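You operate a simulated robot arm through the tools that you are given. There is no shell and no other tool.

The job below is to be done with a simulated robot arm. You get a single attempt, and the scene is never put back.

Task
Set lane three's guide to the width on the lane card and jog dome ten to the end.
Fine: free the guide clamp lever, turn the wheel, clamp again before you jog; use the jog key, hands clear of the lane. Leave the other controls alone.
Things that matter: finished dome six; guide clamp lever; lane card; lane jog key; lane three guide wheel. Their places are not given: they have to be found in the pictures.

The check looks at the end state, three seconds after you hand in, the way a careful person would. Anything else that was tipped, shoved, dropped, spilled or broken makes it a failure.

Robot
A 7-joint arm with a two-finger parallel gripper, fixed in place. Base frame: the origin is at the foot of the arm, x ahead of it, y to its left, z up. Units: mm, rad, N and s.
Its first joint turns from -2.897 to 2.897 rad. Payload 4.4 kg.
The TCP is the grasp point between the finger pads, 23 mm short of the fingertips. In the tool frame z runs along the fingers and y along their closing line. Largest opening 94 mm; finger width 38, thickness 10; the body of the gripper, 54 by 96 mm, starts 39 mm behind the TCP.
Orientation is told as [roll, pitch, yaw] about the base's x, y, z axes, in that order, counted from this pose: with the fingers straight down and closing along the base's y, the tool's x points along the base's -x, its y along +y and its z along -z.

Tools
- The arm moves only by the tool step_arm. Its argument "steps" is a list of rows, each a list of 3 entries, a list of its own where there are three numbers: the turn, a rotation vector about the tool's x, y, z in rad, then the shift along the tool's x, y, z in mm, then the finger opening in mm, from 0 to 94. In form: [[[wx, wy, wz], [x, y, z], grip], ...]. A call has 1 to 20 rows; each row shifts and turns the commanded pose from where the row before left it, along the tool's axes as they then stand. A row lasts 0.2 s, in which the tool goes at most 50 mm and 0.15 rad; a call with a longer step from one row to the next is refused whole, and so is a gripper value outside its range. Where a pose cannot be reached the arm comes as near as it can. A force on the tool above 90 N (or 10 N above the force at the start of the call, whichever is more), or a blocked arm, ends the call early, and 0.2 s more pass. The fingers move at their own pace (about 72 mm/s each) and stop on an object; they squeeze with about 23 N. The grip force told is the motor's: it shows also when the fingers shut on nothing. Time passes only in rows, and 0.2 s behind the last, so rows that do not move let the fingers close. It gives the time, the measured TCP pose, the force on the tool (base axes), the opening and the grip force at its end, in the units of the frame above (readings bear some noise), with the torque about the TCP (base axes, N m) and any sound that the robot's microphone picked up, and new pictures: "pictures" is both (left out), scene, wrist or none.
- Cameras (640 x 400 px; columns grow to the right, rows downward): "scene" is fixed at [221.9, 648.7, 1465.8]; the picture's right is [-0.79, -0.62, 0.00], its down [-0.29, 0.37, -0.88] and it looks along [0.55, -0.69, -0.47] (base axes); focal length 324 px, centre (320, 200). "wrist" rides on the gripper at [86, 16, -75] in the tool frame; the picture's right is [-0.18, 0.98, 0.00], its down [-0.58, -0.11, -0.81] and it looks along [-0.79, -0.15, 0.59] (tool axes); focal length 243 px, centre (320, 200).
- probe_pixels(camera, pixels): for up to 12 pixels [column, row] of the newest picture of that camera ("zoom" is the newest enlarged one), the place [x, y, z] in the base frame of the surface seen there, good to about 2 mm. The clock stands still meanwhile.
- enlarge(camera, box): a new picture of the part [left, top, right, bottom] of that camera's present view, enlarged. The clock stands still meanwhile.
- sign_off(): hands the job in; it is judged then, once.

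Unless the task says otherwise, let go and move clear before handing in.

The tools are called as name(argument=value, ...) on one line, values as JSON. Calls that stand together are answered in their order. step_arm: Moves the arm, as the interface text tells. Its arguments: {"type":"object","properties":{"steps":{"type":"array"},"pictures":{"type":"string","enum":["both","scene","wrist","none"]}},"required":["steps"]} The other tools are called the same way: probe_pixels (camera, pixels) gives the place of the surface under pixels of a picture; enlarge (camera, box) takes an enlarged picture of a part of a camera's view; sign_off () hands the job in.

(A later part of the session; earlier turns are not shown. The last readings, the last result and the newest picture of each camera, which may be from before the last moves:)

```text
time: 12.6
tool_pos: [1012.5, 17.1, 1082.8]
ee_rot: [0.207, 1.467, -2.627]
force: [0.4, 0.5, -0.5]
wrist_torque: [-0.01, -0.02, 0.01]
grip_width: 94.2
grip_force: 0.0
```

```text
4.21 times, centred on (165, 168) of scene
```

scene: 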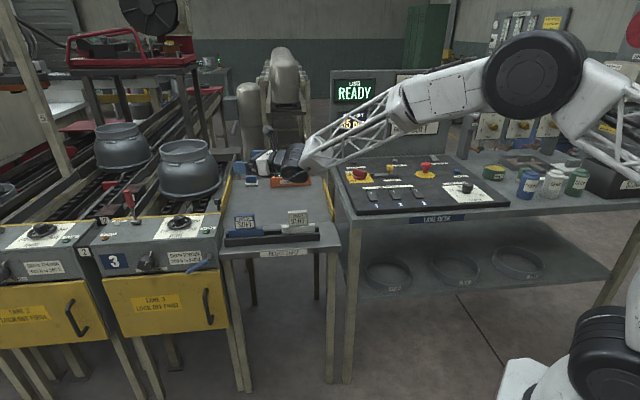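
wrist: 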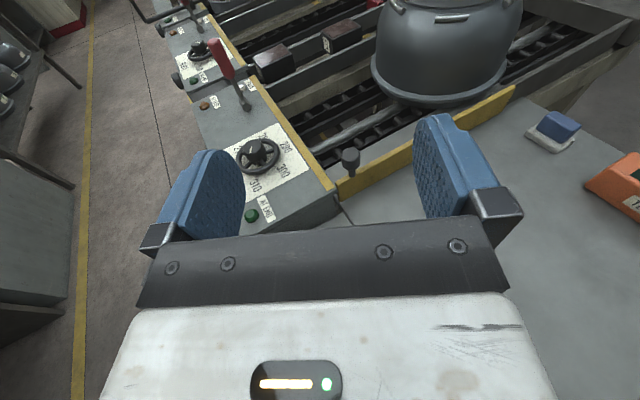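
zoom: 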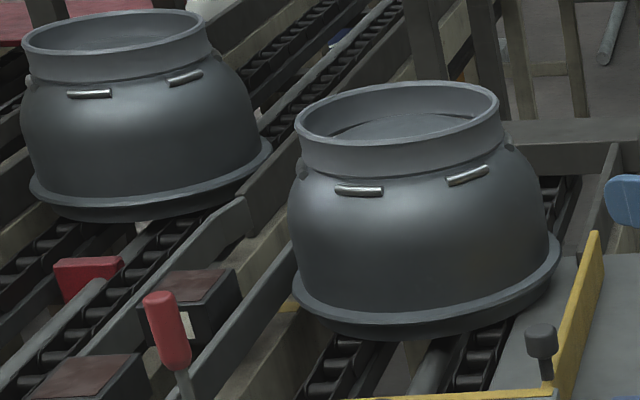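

The dark object is just the handle knob on top of the yellow gate plate, so the blue lever on lane 3's front face is the guide clamp. Now I'll test how far the level tool reaches above the wheel, staying at z≈960.

step_arm(steps=[[[0, 0, 0], [-14.2, -19.4, 29.9], 94], [[0, 0, 0], [-14.2, -19.4, 29.9], 94], [[0, 0, 0], [-14.2, -19.4, 29.9], 94], [[0, 0, 0], [-14.2, -19.4, 29.9], 94], [[0, 0, 0], [-14.2, -19.4, 29.9], 94], [[0, 0, 0], [-14.2, -19.4, 29.9], 94], [[0, 0, 0], [-14.2, -19.4, 29.9], 94], [[0, 0, 0], [0, 0, 0], 94]], pictures="both")

```text
time: 14.4
tool_pos: [1158.4, 204.5, 956.4]
ee_rot: [0.208, 1.469, -2.625]
force: [0.2, -0.2, 0.8]
wrist_torque: [0.02, 0.04, -0.01]
grip_width: 94.0
grip_force: 0.1
```

scene: 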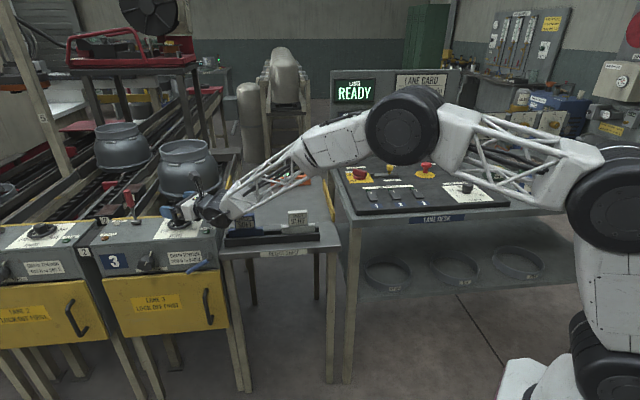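
wrist: 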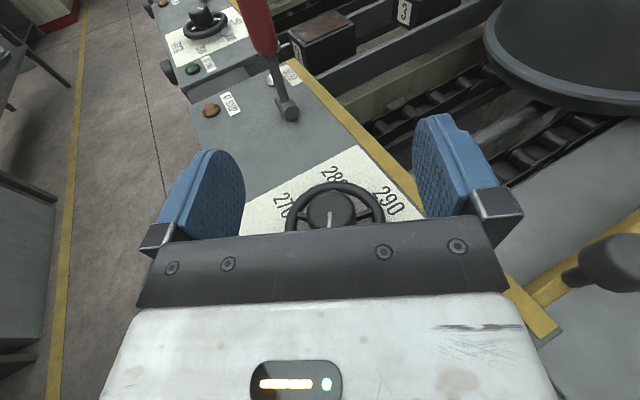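

The level tool reached (1158, 204, 956) without difficulty, so the wheel is within reach. The lever comes first: I'll back off and roll the hand a quarter turn so the fingers open vertically around the blue lever.

step_arm(steps=[[[0, 0, 0], [5.5, -21.3, -37.5], 94], [[0, 0, 0], [5.5, -21.3, -37.5], 94], [[0, 0, 0], [5.5, -21.3, -37.5], 94], [[0, 0, 0], [5.5, -21.3, -37.5], 94], [[0, 0, 0], [5.5, -21.3, -37.5], 94], [[0, 0, -0.15], [0, 0, 0], 94], [[0, 0, -0.15], [0, 0, 0], 94], [[0, 0, -0.15], [0, 0, 0], 94], [[0, 0, -0.15], [0, 0, 0], 94], [[0, 0, -0.15], [0, 0, 0], 94], [[0, 0, -0.15], [0, 0, 0], 94], [[0, 0, -0.15], [0, 0, 0], 94], [[0, 0, -0.15], [0, 0, 0], 94], [[0, 0, -0.15], [0, 0, 0], 94], [[0, 0, -0.15], [0, 0, 0], 94], [[0, 0, 0], [0, 0, 0], 94]], pictures="both")

enlarge(camera="scene", box=[164, 240, 228, 280])

probe_pixels(camera="zoom", pixels=[[300, 370], [450, 330], [500, 320], [540, 310], [560, 150], [600, 180], [100, 350], [520, 290]])

```text
time: 15.0
tool_pos: [1091.2, 221.0, 910.4]
ee_rot: [0.102, 1.42, -2.732]
force: [0.8, -1.2, 5.0]
wrist_torque: [-0.18, 0.2, 0.03]
grip_width: 94.1
grip_force: 0.1
stopped in row 3: the force on the tool passed its limit at 173 N (the readings are from after the stop); the commanded pose is now the measured one
```

scene: 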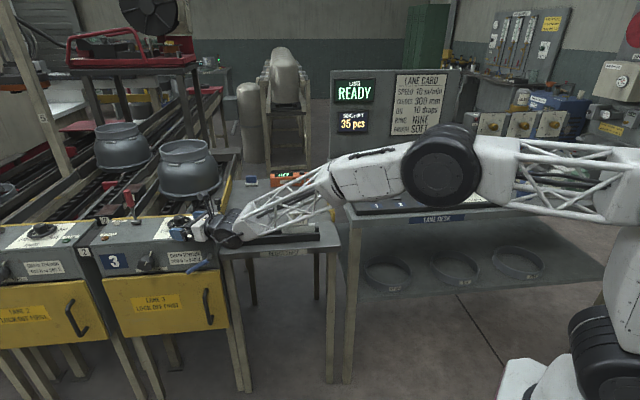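
wrist: 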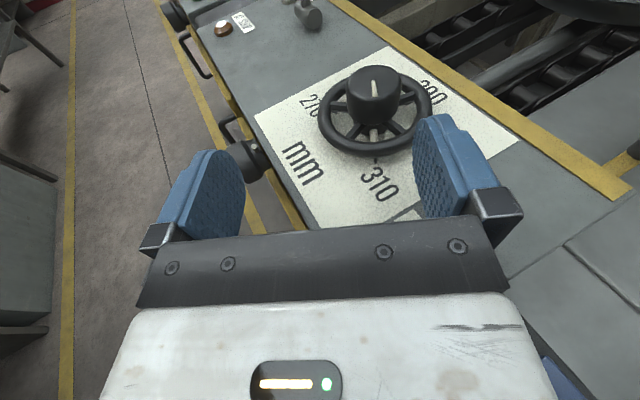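

```text
10.00 times, centred on (196, 260) of scene
```

zoom: 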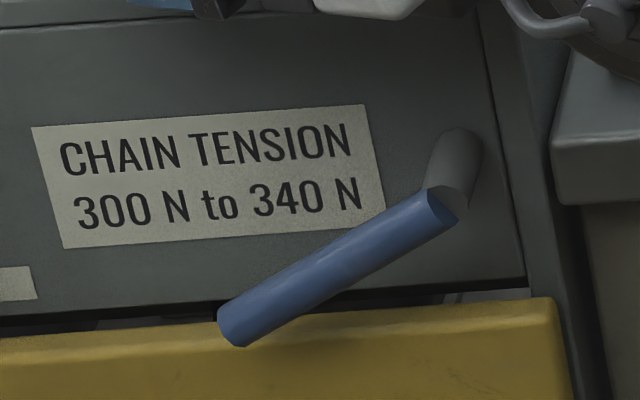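

```text
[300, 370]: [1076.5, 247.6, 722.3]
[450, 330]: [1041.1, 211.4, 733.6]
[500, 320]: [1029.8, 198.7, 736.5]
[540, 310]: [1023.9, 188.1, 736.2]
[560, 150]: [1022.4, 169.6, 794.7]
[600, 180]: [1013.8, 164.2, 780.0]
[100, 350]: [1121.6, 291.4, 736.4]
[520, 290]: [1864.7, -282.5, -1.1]
```

The arm dipped to z=910 during the retreat and the call stopped with a 173 N spike, so something may have been touched. I'll check the wheel, the brush blocks and the surroundings before moving again.

enlarge(camera="scene", box=[140, 160, 350, 290])

enlarge(camera="wrist", box=[220, 40, 480, 220])

enlarge(camera="scene", box=[160, 190, 250, 250])

probe_pixels(camera="scene", pixels=[[228, 225], [280, 205], [440, 165], [320, 190], [205, 222], [190, 232], [245, 235], [640, 180], [225, 240], [214, 243], [560, 170], [262, 238]])

```text
3.05 times, centred on (245, 225) of scene
```

zoom: 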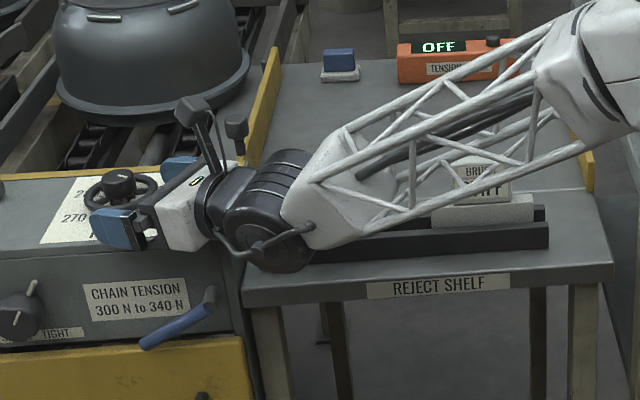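

```text
2.22 times, centred on (350, 130) of wrist
```

zoom: 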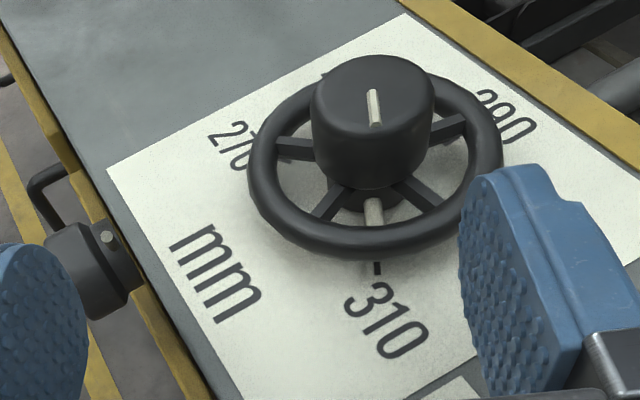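

```text
6.67 times, centred on (205, 220) of scene
```

zoom: 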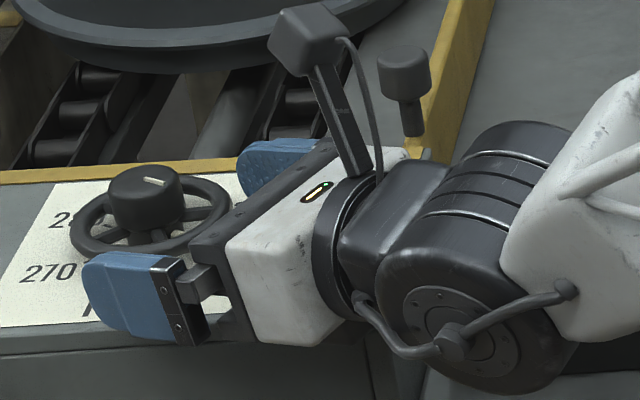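

```text
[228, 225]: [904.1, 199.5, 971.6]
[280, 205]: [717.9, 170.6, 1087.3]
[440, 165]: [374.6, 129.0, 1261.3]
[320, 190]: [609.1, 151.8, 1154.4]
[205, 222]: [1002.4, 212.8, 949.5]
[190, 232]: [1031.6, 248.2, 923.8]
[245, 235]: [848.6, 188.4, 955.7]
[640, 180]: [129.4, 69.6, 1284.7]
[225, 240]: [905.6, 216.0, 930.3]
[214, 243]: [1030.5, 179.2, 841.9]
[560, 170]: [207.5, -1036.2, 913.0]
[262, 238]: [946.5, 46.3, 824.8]
```

Nothing looks displaced: the wheel still points to 310, the forearm is in free air in front of the shelf, and the gripper straddles nothing. The spike was probably the arm changing posture abruptly, so I'll back away with small steps and watch the pose.

step_arm(steps=[[[0, 0, 0], [10, -3, -12], 94], [[0, 0, 0], [10, -3, -12], 94], [[0, 0, 0], [10, -3, -12], 94]], pictures="none")

```text
time: 15.8
tool_pos: [1059.4, 222.0, 945.8]
ee_rot: [0.097, 1.416, -2.735]
force: [-0.9, -0.5, -0.6]
wrist_torque: [0.0, -0.03, 0.0]
grip_width: 94.1
grip_force: 0.1
```

That step went as commanded, so I'll continue the retreat to about (930, 300, 980) in small steps.

step_arm(steps=[[[0, 0, 0], [3.4, -14.1, -12.9], 94], [[0, 0, 0], [3.4, -14.1, -12.9], 94], [[0, 0, 0], [3.4, -14.1, -12.9], 94], [[0, 0, 0], [3.4, -14.1, -12.9], 94], [[0, 0, 0], [3.4, -14.1, -12.9], 94], [[0, 0, 0], [3.4, -14.1, -12.9], 94], [[0, 0, 0], [0, -14.1, -12.9], 94], [[0, 0, 0], [0, -14.1, -12.9], 94]], pictures="scene")

```text
time: 17.6
tool_pos: [957.8, 239.8, 997.0]
ee_rot: [0.072, 1.412, -2.738]
force: [0.1, 0.0, 0.7]
wrist_torque: [-0.02, 0.01, -0.01]
grip_width: 94.1
grip_force: 0.1
out of reach, approached as far as the arm can: row 3, 4, 5, 6, 7, 8
```

scene: 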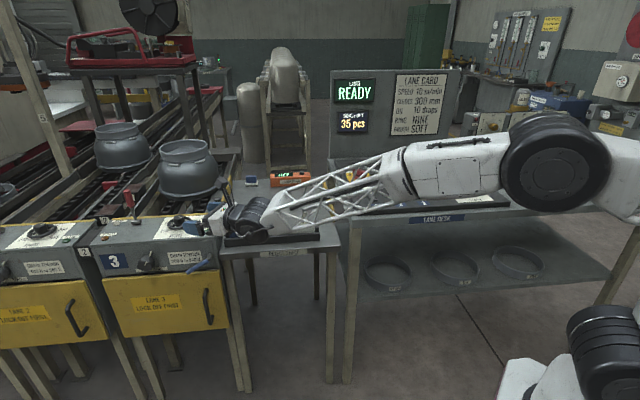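

J7 is at its limit with the camera on top, which is what distorts these moves. I'll roll the hand back by about a quarter turn about its own axis to free it.

step_arm(steps=[[[0, 0, -0.15], [0, 0, 0], 94], [[0, 0, -0.15], [0, 0, 0], 94], [[0, 0, -0.15], [0, 0, 0], 94], [[0, 0, -0.15], [0, 0, 0], 94], [[0, 0, -0.15], [0, 0, 0], 94], [[0, 0, -0.15], [0, 0, 0], 94], [[0, 0, -0.15], [0, 0, 0], 94], [[0, 0, -0.15], [0, 0, 0], 94], [[0, 0, -0.15], [0, 0, 0], 94], [[0, 0, -0.15], [0, 0, 0], 94], [[0, 0, 0], [0, 0, 0], 94]], pictures="both")

```text
time: 20.0
tool_pos: [963.7, 227.8, 1001.4]
ee_rot: [1.416, 0.056, -1.264]
force: [-0.6, 0.1, -1.1]
wrist_torque: [0.04, 0.03, 0.02]
grip_width: 93.9
grip_force: 0.1
out of reach, approached as far as the arm can: row 1, 2
```

scene: 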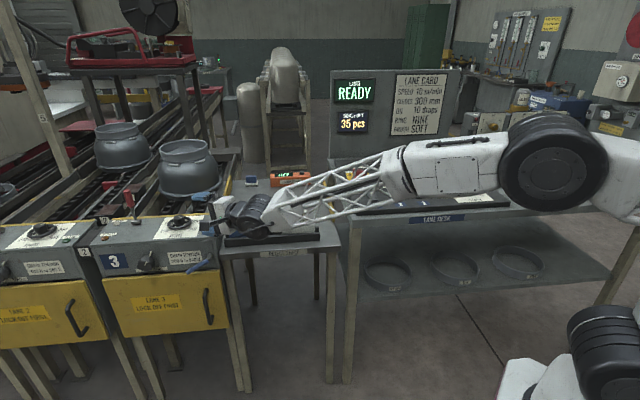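
wrist: 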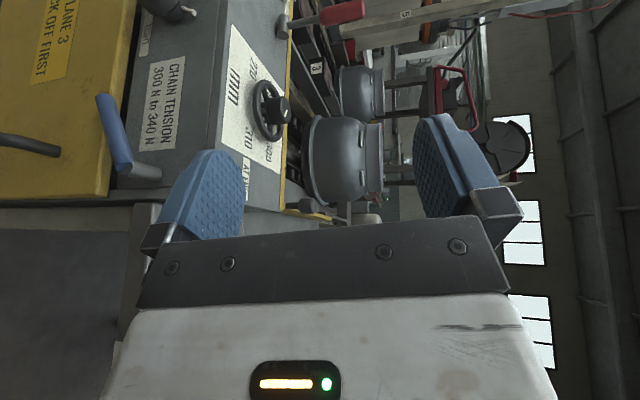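

The fingers now open vertically with the camera on the left, and the blue lever shows at (115,130) with its stub at (140,170). I'll swing the heading to about -30° so the tool faces the panel front.

step_arm(steps=[[[-0.0078, -0.1381, 0.0216], [0, 0, 0], 94], [[-0.0078, -0.1381, 0.0216], [0, 0, 0], 94], [[-0.0078, -0.1381, 0.0216], [0, 0, 0], 94], [[-0.0078, -0.1381, 0.0216], [0, 0, 0], 94], [[-0.0078, -0.1381, 0.0216], [0, 0, 0], 94], [[-0.0078, -0.1381, 0.0216], [0, 0, 0], 94], [[0, 0, 0], [0, 0, 0], 94]], pictures="both")

```text
time: 21.6
tool_pos: [962.6, 229.1, 1002.0]
ee_rot: [1.415, 0.059, -1.265]
force: [0.1, -0.8, 1.1]
wrist_torque: [-0.03, 0.01, 0.01]
grip_width: 93.9
grip_force: 0.0
out of reach, approached as far as the arm can: row 1, 2, 3, 4, 5, 6
```

scene: 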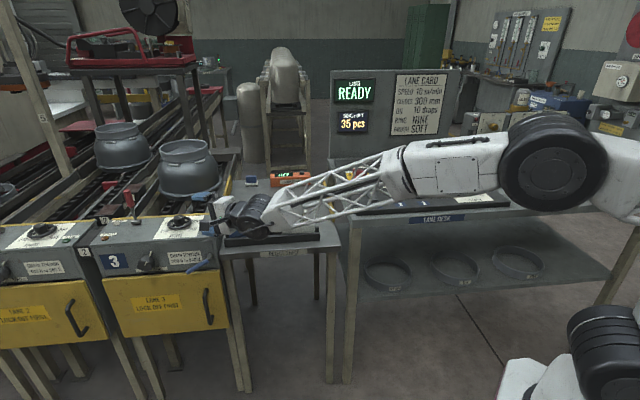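
wrist: 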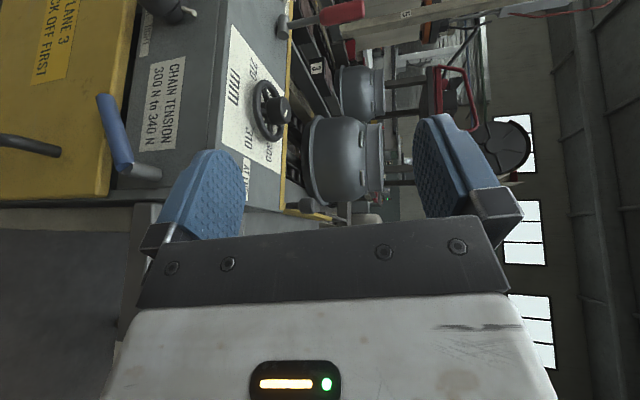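

The heading would not change because the wrist is straightened out along the forearm. I'll untilt to tool-down, turn the yaw there, and then tilt toward the new heading.

step_arm(steps=[[[0.15, 0, 0], [0, 0, 0], 94], [[0.15, 0, 0], [0, 0, 0], 94], [[0.15, 0, 0], [0, 0, 0], 94], [[0.15, 0, 0], [0, 0, 0], 94], [[0.15, 0, 0], [0, 0, -20], 94], [[0.15, 0, 0], [0, 0, -20], 94], [[0.15, 0, 0], [0, 0, -20], 94], [[0.15, 0, 0], [0, 0, -20], 94], [[0.15, 0, 0], [0, 0, -20], 94], [[0, 0, 0], [0, 0, 0], 94]], pictures="both")

```text
time: 23.8
tool_pos: [922.9, 214.2, 1084.5]
ee_rot: [0.065, 0.055, -1.264]
force: [0.0, -0.6, 0.3]
wrist_torque: [-0.02, -0.03, 0.0]
grip_width: 94.0
grip_force: 0.0
out of reach, approached as far as the arm can: row 5
```

scene: 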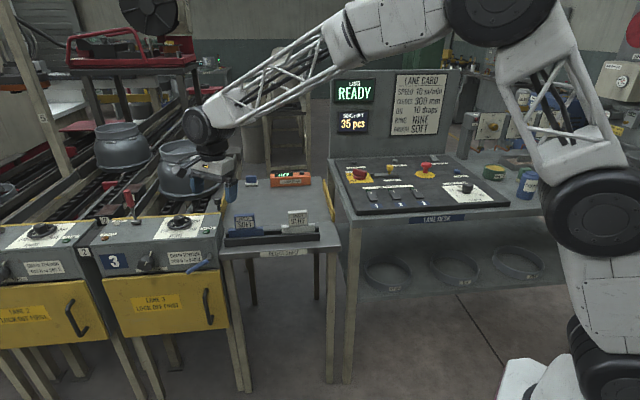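
wrist: 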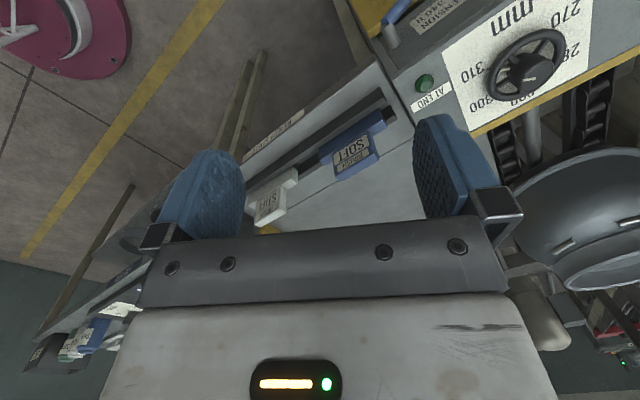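

The brushes and wheel are undisturbed, and the tool is down again at (923, 214, 1084). I'll move left and back, yaw to about -2.1, then tilt 1.2 rad toward the panel front.

step_arm(steps=[[[0, 0, 0], [33, -8.6, 8.5], 94], [[0, 0, 0], [33, -8.6, 8.5], 94], [[0, 0, 0], [33, -8.6, 8.5], 94], [[0, 0, 0], [33, -8.6, 8.5], 94], [[0, 0, 0.14], [0, 0, 0], 94], [[0, 0, 0.14], [0, 0, 0], 94], [[0, 0, 0.14], [0, 0, 0], 94], [[0, 0, 0.14], [0, 0, 0], 94], [[0, 0, 0.14], [0, 0, 0], 94], [[0, 0, 0.14], [0, 0, 0], 94], [[-0.15, 0, 0], [0, 0, 0], 94], [[-0.15, 0, 0], [0, 0, 0], 94], [[-0.15, 0, 0], [0, 0, 0], 94], [[-0.15, 0, 0], [0, 0, 0], 94], [[-0.15, 0, 0], [0, 0, 0], 94], [[-0.15, 0, 0], [0, 0, 0], 94], [[-0.15, 0, 0], [0, 0, 0], 94], [[-0.15, 0, 0], [0, 0, 0], 94], [[0, 0, 0], [0, 0, 0], 94]], pictures="both")

```text
time: 27.8
tool_pos: [901.7, 315.9, 1123.0]
ee_rot: [1.028, 0.031, -2.06]
force: [-0.2, -0.1, 0.1]
wrist_torque: [0.01, 0.0, -0.01]
grip_width: 94.0
grip_force: 0.1
out of reach, approached as far as the arm can: row 16, 17, 18
```

scene: 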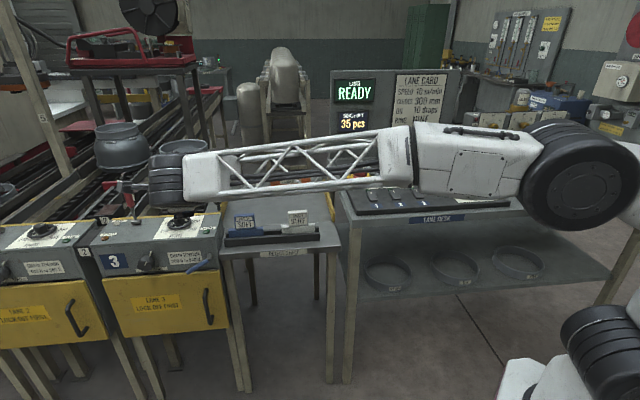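
wrist: 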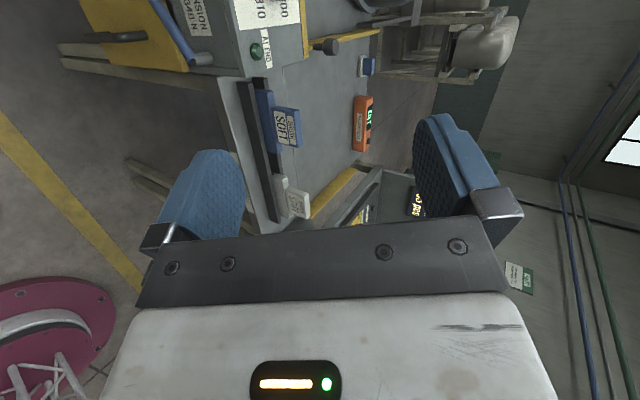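

The tool is tilted 59° at heading -27°, which is enough to work on the lever. I'll close the fingers and lower the tool in front of the panel, in stages so I can watch the arm's behaviour.

step_arm(steps=[[[0, 0, 0], [-0.3, -22.7, 21.4], 40], [[0, 0, 0], [-0.3, -22.7, 21.4], 0], [[0, 0, 0], [-0.3, -22.7, 21.4], 0], [[0, 0, 0], [-0.3, -22.7, 21.4], 0], [[0, 0, 0], [-0.3, -22.7, 21.4], 0], [[0, 0, 0], [0, 0, 0], 0]], pictures="both")

```text
time: 29.2
tool_pos: [985.1, 299.6, 1028.2]
ee_rot: [1.013, 0.018, -2.056]
force: [-0.5, 0.0, 0.2]
wrist_torque: [0.0, 0.01, 0.0]
grip_width: 0.2
grip_force: 23.1
out of reach, approached as far as the arm can: row 1, 2, 3, 4, 5
```

scene: 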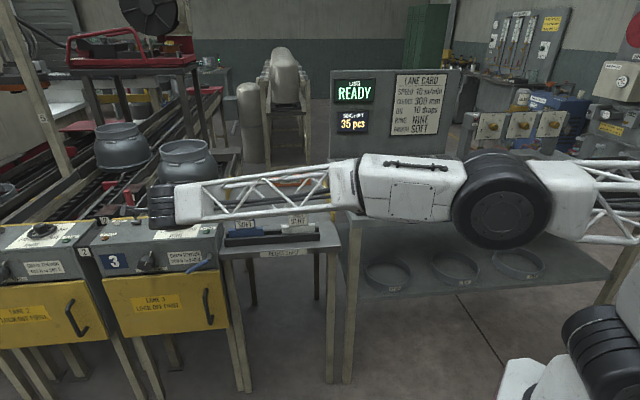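
wrist: 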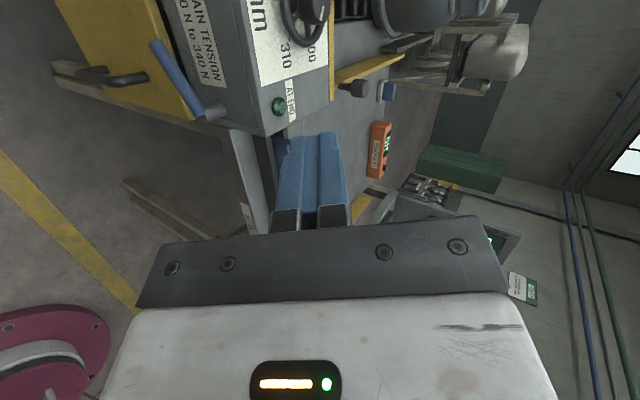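

The arm is crowding a wrist limit (camera-left needs J7 near its stop), and the elbow has sagged toward the desk at (500,200). I'll check that clearance, then back up, untilt, and use the opposite roll (camera-right), which should be far from the limits.

probe_pixels(camera="scene", pixels=[[500, 200], [500, 240], [410, 190], [400, 215], [260, 190], [560, 190], [163, 205], [520, 245]])

step_arm(steps=[[[0, 0, 0], [0, 20, -20], 0], [[0, 0, 0], [0, 20, -20], 0], [[0.1, 0, 0], [0, 15, -20], 0], [[0.15, 0, 0], [0, 10, -20], 0], [[0.15, 0, 0], [0, 0, -20], 0]], pictures="scene")

```text
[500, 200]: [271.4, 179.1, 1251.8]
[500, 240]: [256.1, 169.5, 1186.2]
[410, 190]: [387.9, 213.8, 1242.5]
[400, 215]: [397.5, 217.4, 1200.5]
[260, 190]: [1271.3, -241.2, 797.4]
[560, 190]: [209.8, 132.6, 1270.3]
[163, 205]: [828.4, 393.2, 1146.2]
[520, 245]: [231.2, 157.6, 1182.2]
```

```text
time: 30.4
tool_pos: [943.8, 318.9, 1138.3]
ee_rot: [0.626, 0.029, -2.063]
force: [0.3, 0.2, -0.8]
wrist_torque: [-0.05, -0.05, 0.0]
grip_width: 0.1
grip_force: 22.9
```

scene: 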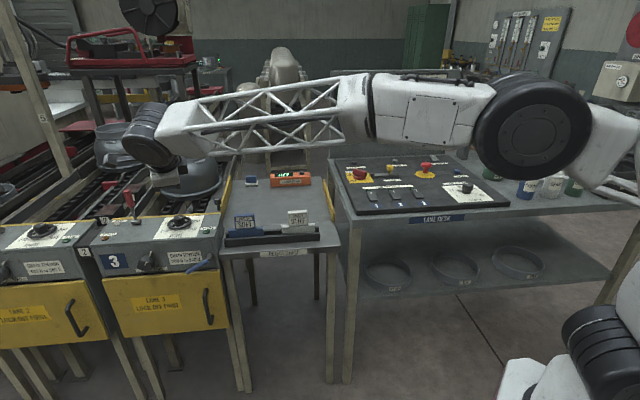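

The elbow is at z≈1250, well clear of the desk. I'll finish untilting, move back a little, and unwind the yaw in the other direction toward +1.1.

step_arm(steps=[[[0.15, 0, 0], [-10, -15, 0], 0], [[0.15, 0, 0], [-10, -17, 0], 0], [[0.15, 0, 0], [-12, -17, 0], 0], [[0.15, 0, 0], [-12, -17, 0], 0], [[0, 0, -0.15], [0, 0, 0], 0], [[0, 0, -0.15], [0, 0, 0], 0], [[0, 0, -0.15], [0, 0, 0], 0], [[0, 0, -0.15], [0, 0, 0], 0], [[0, 0, -0.15], [0, 0, 0], 0], [[0, 0, -0.15], [0, 0, 0], 0], [[0, 0, -0.15], [0, 0, 0], 0], [[0, 0, -0.15], [0, 0, 0], 0], [[0, 0, -0.15], [0, 0, 0], 0], [[0, 0, -0.15], [0, 0, 0], 0], [[0, 0, -0.15], [0, 0, 0], 0], [[0, 0, -0.15], [0, 0, 0], 0], [[0, 0, -0.15], [0, 0, 0], 0], [[0, 0, -0.15], [0, 0, 0], 0], [[0, 0, -0.15], [0, 0, 0], 0]], pictures="none")

step_arm(steps=[[[0, 0, -0.15], [0, 0, 0], 0], [[0, 0, -0.15], [0, 0, 0], 0], [[0, 0, -0.15], [0, 0, 0], 0], [[0, 0, -0.15], [0, 0, 0], 0], [[0, 0, -0.15], [0, 0, 0], 0], [[0, 0, -0.15], [0, 0, 0], 0], [[0, 0, 0], [0, 0, 0], 0]], pictures="both")

```text
time: 34.4
tool_pos: [869.2, 309.0, 1114.0]
ee_rot: [0.005, -0.041, 0.189]
force: [0.3, -0.9, -0.2]
wrist_torque: [-0.01, 0.0, -0.03]
grip_width: 0.0
grip_force: 22.8
```

```text
time: 36.0
tool_pos: [868.8, 307.9, 1114.4]
ee_rot: [-0.028, -0.028, 1.087]
force: [0.1, -0.1, -0.4]
wrist_torque: [0.04, -0.03, 0.0]
grip_width: 0.0
grip_force: 22.6
```

scene: 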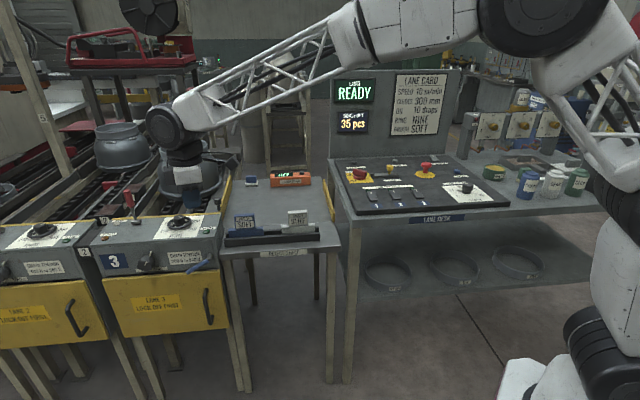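
wrist: 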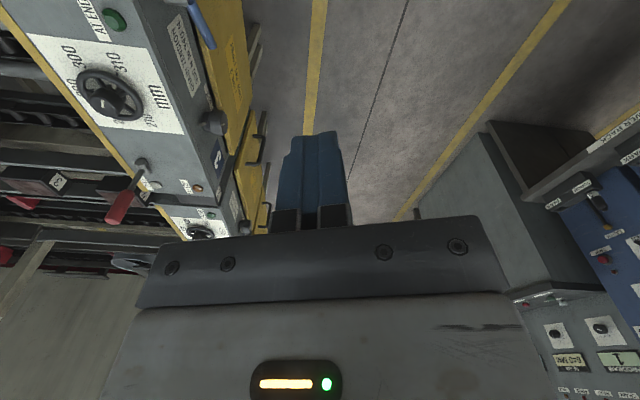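

The arm is back in an elbow-up posture with yaw 1.09 (camera on the right). Now I'll tilt toward the panel front by 1.2 rad.

step_arm(steps=[[[0.15, 0, 0], [0, 0, 0], 0], [[0.15, 0, 0], [0, 0, 0], 0], [[0.15, 0, 0], [0, 0, 0], 0], [[0.15, 0, 0], [0, 0, 0], 0], [[0.15, 0, 0], [0, 0, 0], 0], [[0.15, 0, 0], [0, 0, 0], 0], [[0.15, 0, 0], [0, 0, 0], 0], [[0.15, 0, 0], [0, 0, 0], 0], [[0, 0, 0], [0, 0, 0], 0]], pictures="both")

```text
time: 38.0
tool_pos: [868.7, 308.5, 1113.9]
ee_rot: [-1.228, -0.031, 1.086]
force: [-0.1, -0.6, 0.4]
wrist_torque: [-0.01, -0.01, 0.03]
grip_width: 0.0
grip_force: 23.1
```

scene: 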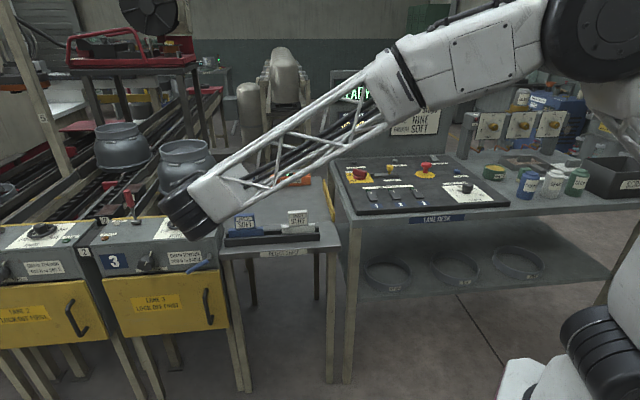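
wrist: 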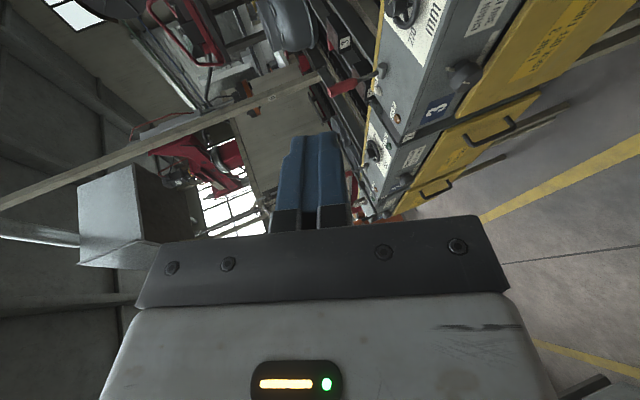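

The tilt reached 70° with no limits hit, heading -27°, fingers closed. I'll descend toward a point about 90 mm in front of and just below the lever, half the way first.

step_arm(steps=[[[0, 0, 0], [-1.6, 23.4, 16.5], 0], [[0, 0, 0], [-1.6, 23.4, 16.5], 0], [[0, 0, 0], [-1.6, 23.4, 16.5], 0], [[0, 0, 0], [-1.6, 23.4, 16.5], 0], [[0, 0, 0], [-1.6, 23.4, 16.5], 0], [[0, 0, 0], [-1.6, 23.4, 16.5], 0]], pictures="scene")

```text
time: 39.4
tool_pos: [917.2, 303.0, 951.3]
ee_rot: [-1.229, -0.032, 1.087]
force: [-0.5, -0.9, 0.1]
wrist_torque: [0.03, 0.02, -0.01]
grip_width: 0.0
grip_force: 23.1
```

scene: 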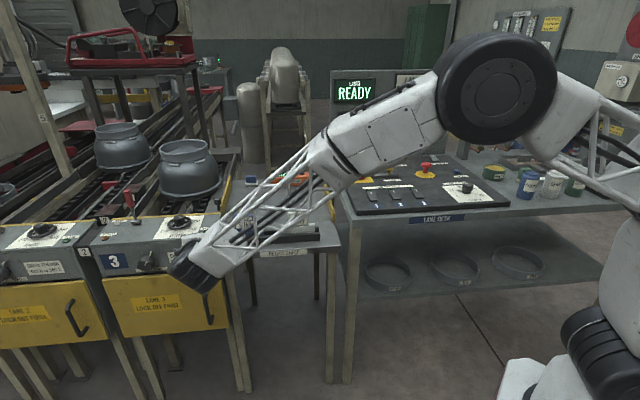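

Tracking is exact, and I'll continue the descent.

step_arm(steps=[[[0, 0, 0], [-1.6, 23.4, 16.5], 0], [[0, 0, 0], [-1.6, 23.4, 16.5], 0], [[0, 0, 0], [-1.6, 23.4, 16.5], 0], [[0, 0, 0], [-1.6, 23.4, 16.5], 0], [[0, 0, 0], [-1.6, 23.4, 16.5], 0], [[0, 0, 0], [-1.6, 23.4, 16.5], 0], [[0, 0, 0], [0, 0, 0], 0]], pictures="both")

```text
time: 41.0
tool_pos: [967.1, 290.7, 784.5]
ee_rot: [-1.226, -0.03, 1.086]
force: [-0.4, 0.3, -0.1]
wrist_torque: [-0.02, -0.01, 0.01]
grip_width: 0.0
grip_force: 22.6
```

scene: 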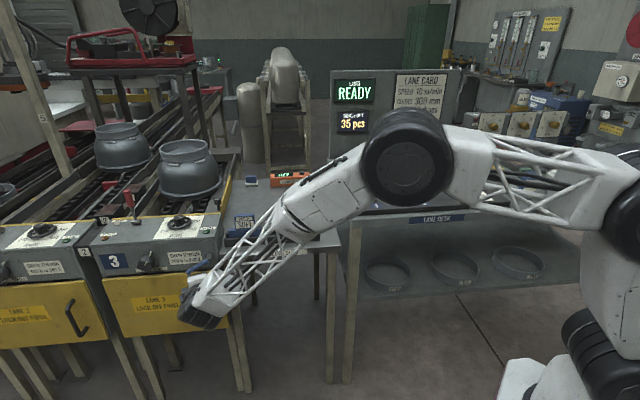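
wrist: 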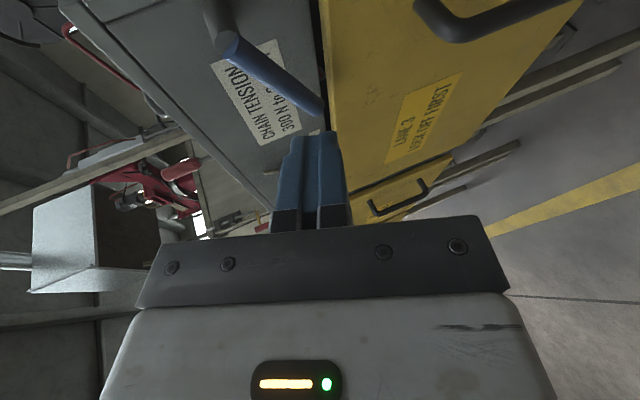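

The lever is visible in the wrist view from the stub (222,40) to the tip (318,105), with the closed fingers just in front. I'll probe the lever from this side to refine its axis before sliding the fingers underneath.

enlarge(camera="wrist", box=[190, 0, 350, 140])

probe_pixels(camera="wrist", pixels=[[215, 15], [222, 40], [240, 55], [260, 70], [280, 84], [300, 98], [318, 108], [330, 60], [330, 100], [300, 140], [325, 140], [345, 90]])

```text
2.86 times, centred on (270, 70) of wrist
```

zoom: 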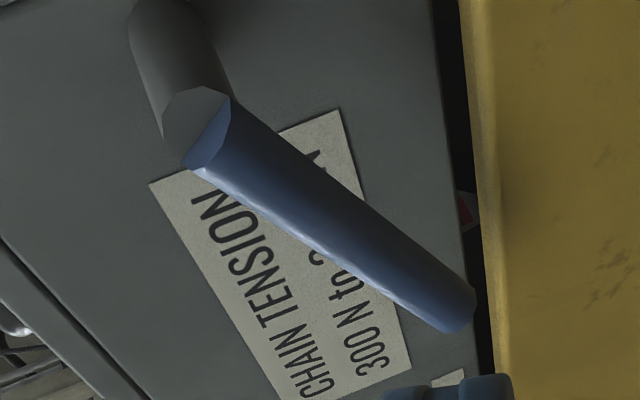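

```text
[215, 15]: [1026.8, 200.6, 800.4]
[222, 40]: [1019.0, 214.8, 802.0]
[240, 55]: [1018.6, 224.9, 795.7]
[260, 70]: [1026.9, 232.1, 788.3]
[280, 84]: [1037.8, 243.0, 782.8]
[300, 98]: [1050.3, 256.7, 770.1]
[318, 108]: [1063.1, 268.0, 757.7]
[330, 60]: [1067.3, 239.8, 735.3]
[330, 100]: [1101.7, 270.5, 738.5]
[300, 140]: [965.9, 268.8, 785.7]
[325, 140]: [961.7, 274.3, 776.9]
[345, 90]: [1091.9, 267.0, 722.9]
```

The lever's front surface is at w≈576 and its angle is about -34°, so sliding the fingertips along the tool axis will pass 8 mm under the handle. I'll advance in small steps.

step_arm(steps=[[[0, 0, 0], [0, 4.2, 10], 0], [[0, 0, 0], [0, 0, 18], 0], [[0, 0, 0], [0, 0, 18], 0], [[0, 0, 0], [0, 0, 15], 0], [[0, 0, 0], [0, 0, 12], 0], [[0, 0, 0], [0, 0, 12], 0]], pictures="both")

```text
time: 42.4
tool_pos: [1036.1, 255.4, 752.7]
ee_rot: [-1.228, -0.031, 1.088]
force: [0.4, 0.8, 0.0]
wrist_torque: [-0.04, 0.03, 0.01]
grip_width: 0.1
grip_force: 22.9
```

scene: 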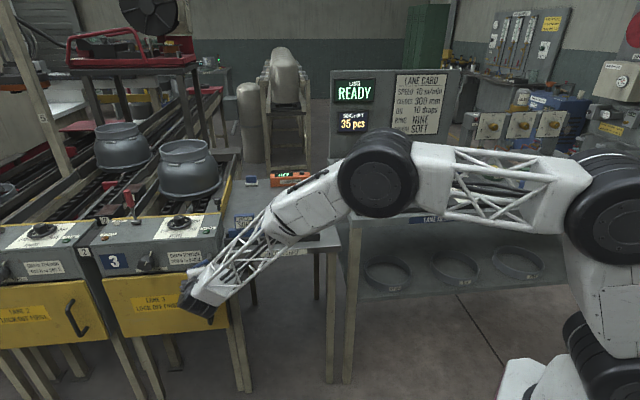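
wrist: 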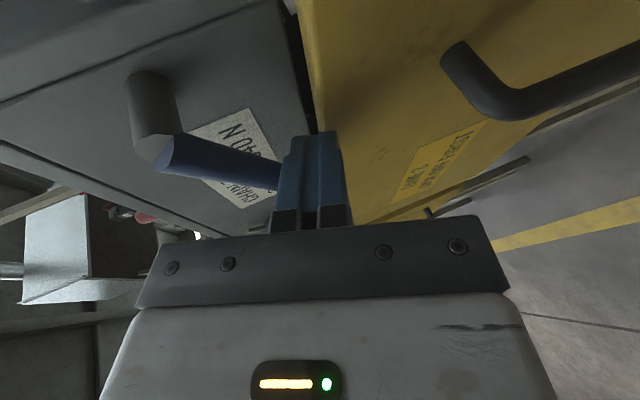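

The fingertips sit under the handle with no contact force. I'll lift in small vertical steps and watch the force and the lever.

step_arm(steps=[[[0, 0, 0], [-0.2, -5.6, -2.0], 0], [[0, 0, 0], [-0.2, -5.6, -2.0], 0], [[0, 0, 0], [-0.2, -5.6, -2.0], 0]], pictures="wrist")

```text
time: 43.2
tool_pos: [1031.2, 254.7, 760.2]
ee_rot: [-1.219, -0.021, 1.088]
force: [3.6, 5.6, -79.2]
wrist_torque: [-0.36, 2.35, 0.18]
grip_width: 0.0
grip_force: 23.0
```

wrist: 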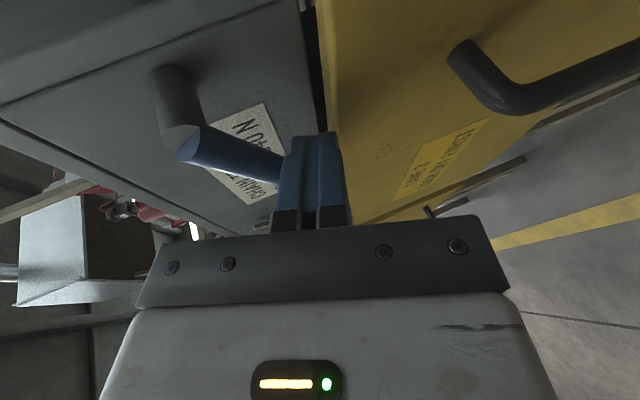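

The lever pushed back with 79 N and did not move, so it is at its upper stop here. I'll back off, go above the handle, and try it downward gently.

step_arm(steps=[[[0, 0, 0], [0.2, 8, 3], 0], [[0, 0, 0], [0.2, 8, 3], 0], [[0, 0, 0], [0, 0, -20], 0], [[0, 0, 0], [0, 0, -20], 0], [[0, 0, 0], [0, 0, -20], 0]], pictures="wrist")

probe_pixels(camera="wrist", pixels=[[222, 40], [240, 55], [260, 70], [280, 84], [300, 98]])

```text
time: 43.6
tool_pos: [1030.8, 255.1, 757.6]
ee_rot: [-1.225, -0.024, 1.085]
force: [-1.8, -2.7, -13.7]
wrist_torque: [-0.05, 0.42, -0.06]
grip_width: 0.2
grip_force: 23.1
stopped in row 2: the force on the tool passed its limit at 102 N (the readings are from after the stop); the commanded pose is now the measured one
```

wrist: 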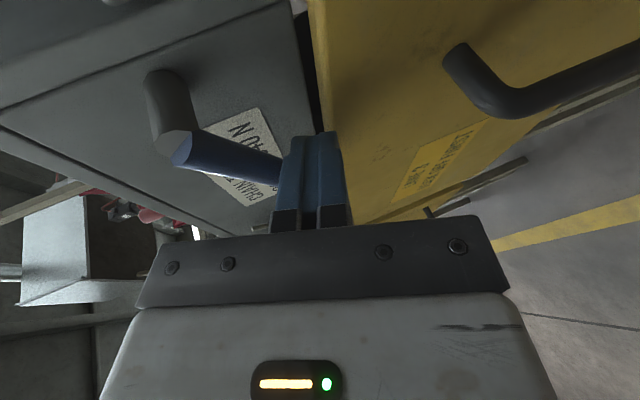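

```text
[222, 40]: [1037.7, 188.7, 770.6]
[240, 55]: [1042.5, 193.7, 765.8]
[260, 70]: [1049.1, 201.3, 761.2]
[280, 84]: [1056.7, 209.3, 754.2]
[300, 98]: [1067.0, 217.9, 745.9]
```

The stop came from residual load as the command reversed; the force is now down to 14 N. I'll lower a little more and then withdraw.

step_arm(steps=[[[0, 0, 0], [0, 3, 1], 0], [[0, 0, 0], [0, 4, 1.5], 0], [[0, 0, 0], [0, 3, -5], 0], [[0, 0, 0], [0, 0, -15], 0], [[0, 0, 0], [0, 0, -20], 0], [[0, 0, 0], [0, 0, -20], 0], [[0, 0, 0], [0, 0, -20], 0]], pictures="both")

enlarge(camera="wrist", box=[190, 0, 350, 140])

```text
time: 45.2
tool_pos: [965.5, 292.0, 775.1]
ee_rot: [-1.226, -0.026, 1.083]
force: [0.8, -0.6, 0.3]
wrist_torque: [0.03, 0.02, 0.02]
grip_width: 0.0
grip_force: 22.6
```

scene: 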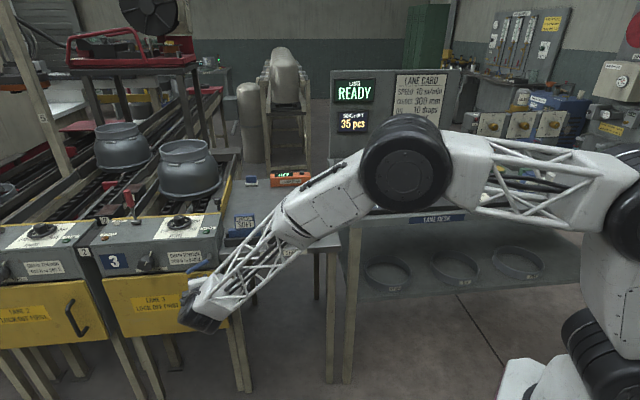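
wrist: 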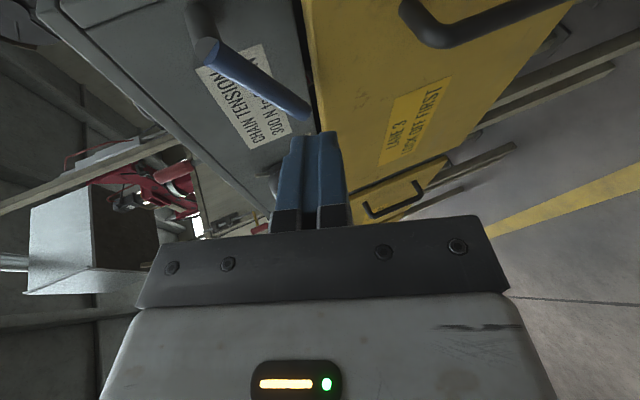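

```text
2.86 times, centred on (270, 70) of wrist
```

zoom: 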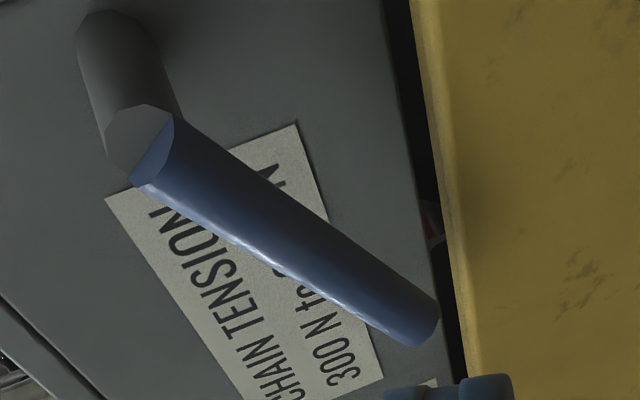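

The lever looks unchanged in the enlarged view. I'll probe its present angle to see whether it moved at all.

probe_pixels(camera="wrist", pixels=[[225, 58], [240, 68], [260, 82], [280, 97], [300, 110]])

```text
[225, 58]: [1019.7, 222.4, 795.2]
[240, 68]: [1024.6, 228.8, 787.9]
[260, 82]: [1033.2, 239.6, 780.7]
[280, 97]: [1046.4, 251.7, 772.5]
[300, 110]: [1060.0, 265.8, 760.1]
```

The lever's angle is unchanged at about -34°, so upward is the stop. I'll move above the handle near its tip, ready to press down.

step_arm(steps=[[[0, 0, 0], [-3.4, -18.4, -3.8], 0], [[0, 0, 0], [-3.4, -18.4, -3.8], 0], [[0, 0, 0], [-3.4, -18.4, -3.8], 0], [[0, 0, 0], [0, 0, 17.2], 0], [[0, 0, 0], [0, 0, 17.2], 0], [[0, 0, 0], [0, 0, 17.2], 0], [[0, 0, 0], [0, 0, 17.2], 0], [[0, 0, 0], [0, 0, 17.2], 0], [[0, 0, 0], [0, 0, 0], 0]], pictures="wrist")

```text
time: 47.2
tool_pos: [1048.1, 258.6, 803.1]
ee_rot: [-1.225, -0.028, 1.083]
force: [0.3, 0.7, -0.9]
wrist_torque: [-0.01, 0.01, -0.02]
grip_width: 0.1
grip_force: 23.0
```

wrist: 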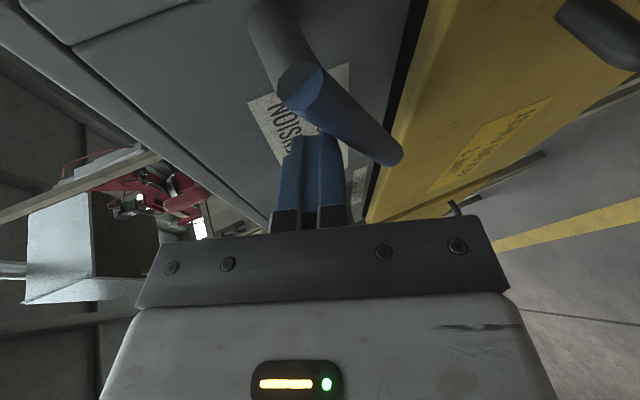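

The fingers are above the handle near its tip. I'll press down in 5 mm steps and watch the force.

step_arm(steps=[[[0, 0, 0], [0.2, 4.7, 1.7], 0], [[0, 0, 0], [0.2, 4.7, 1.7], 0], [[0, 0, 0], [0.2, 4.7, 1.7], 0], [[0, 0, 0], [0.2, 4.7, 1.7], 0]], pictures="wrist")

```text
time: 48.2
tool_pos: [1049.3, 258.6, 782.7]
ee_rot: [-1.226, -0.026, 1.085]
force: [-0.9, 0.0, 0.5]
wrist_torque: [-0.02, 0.02, -0.01]
grip_width: 0.2
grip_force: 23.0
```

wrist: 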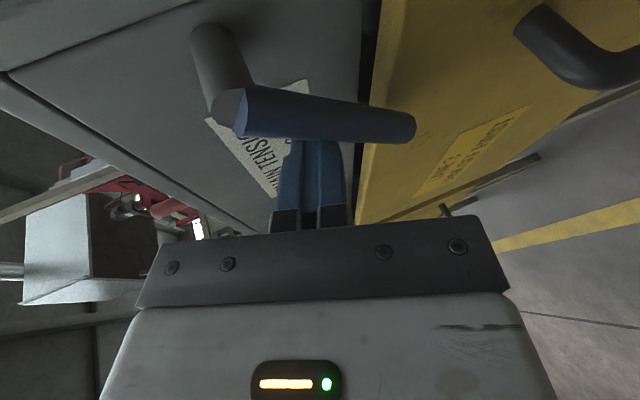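

The lever now swings downward freely with almost no force: the handle has rotated to (235,110)–(410,125). I'll probe its angle before going on.

probe_pixels(camera="wrist", pixels=[[255, 112], [290, 115], [330, 120], [370, 122], [400, 125], [310, 150], [335, 150]])

enlarge(camera="scene", box=[150, 220, 250, 330])

```text
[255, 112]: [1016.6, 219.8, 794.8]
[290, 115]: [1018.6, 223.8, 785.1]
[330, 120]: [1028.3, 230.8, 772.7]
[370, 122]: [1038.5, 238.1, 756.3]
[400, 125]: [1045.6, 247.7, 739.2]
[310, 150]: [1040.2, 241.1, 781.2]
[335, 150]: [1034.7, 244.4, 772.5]
```

```text
3.64 times, centred on (200, 275) of scene
```

zoom: 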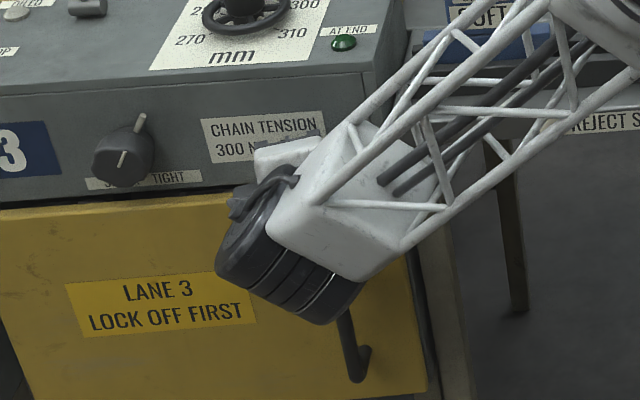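

The lever has turned from -34° to -54° without resistance. I'll keep pushing it round along its arc, rightward and down, until it meets its other stop.

step_arm(steps=[[[0, 0, 0], [7.8, 4.3, -0.9], 0], [[0, 0, 0], [7.8, 4.3, -0.9], 0], [[0, 0, 0], [7.8, 4.3, -0.9], 0], [[0, 0, 0], [7.8, 4.3, -0.9], 0]], pictures="wrist")

```text
time: 49.2
tool_pos: [1030.0, 244.0, 774.8]
ee_rot: [-1.229, -0.031, 1.092]
force: [8.8, 16.8, -3.2]
wrist_torque: [-0.08, 0.06, 0.1]
grip_width: 0.0
grip_force: 23.0
stopped in row 4: the force on the tool passed its limit at 111 N (the readings are from after the stop); the commanded pose is now the measured one
```

wrist: 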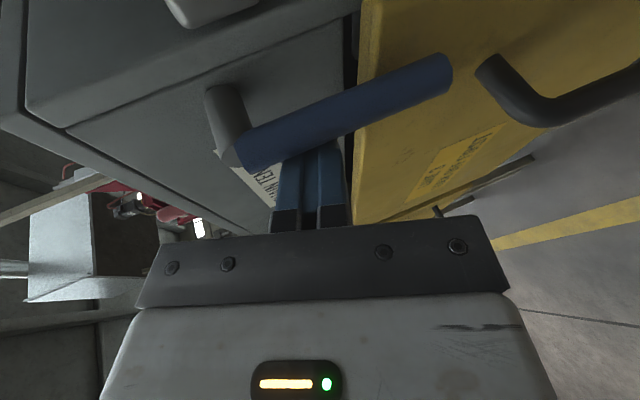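

The force rose to 111 N against the sideways push, so the lever has probably met its stop. I'll probe the angle.

probe_pixels(camera="wrist", pixels=[[255, 142], [290, 125], [330, 110], [370, 95], [400, 82], [430, 72]])

```text
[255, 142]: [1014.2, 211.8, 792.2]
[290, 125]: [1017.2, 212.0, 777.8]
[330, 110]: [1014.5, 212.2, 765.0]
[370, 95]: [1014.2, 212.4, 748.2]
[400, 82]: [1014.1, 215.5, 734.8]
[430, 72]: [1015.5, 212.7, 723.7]
```

The handle now hangs vertically at about -90°, its far stop, so the clamp should be free. I'll ease off sideways, withdraw along the tool axis and rise.

step_arm(steps=[[[0, 0, 0], [-4, -1, -1], 0], [[0, 0, 0], [-4, 0, -4], 0], [[0, 0, 0], [0, 0, -18], 0], [[0, 0, 0], [0, 0, -20], 0], [[0, 0, 0], [0, 0, -20], 0], [[0, 0, 0], [0, 0, -20], 0], [[0, 0, 0], [0, -20, -10], 0], [[0, 0, 0], [0, -30, -12], 0], [[0, 0, 0], [0, -30, -12], 0], [[0, 0, 0], [0, -30, -12], 0]], pictures="both")

```text
time: 51.4
tool_pos: [958.2, 283.3, 922.4]
ee_rot: [-1.227, -0.029, 1.094]
force: [-0.3, -0.3, 0.2]
wrist_torque: [0.02, -0.01, 0.0]
grip_width: 0.2
grip_force: 23.4
```

scene: 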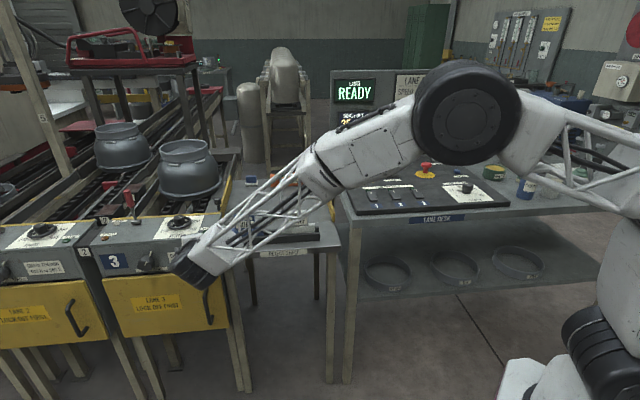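
wrist: 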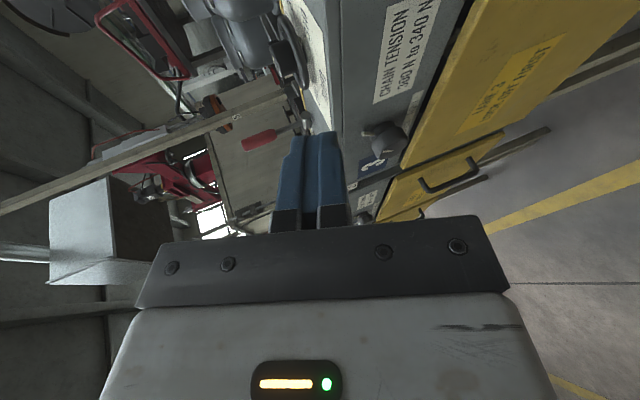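

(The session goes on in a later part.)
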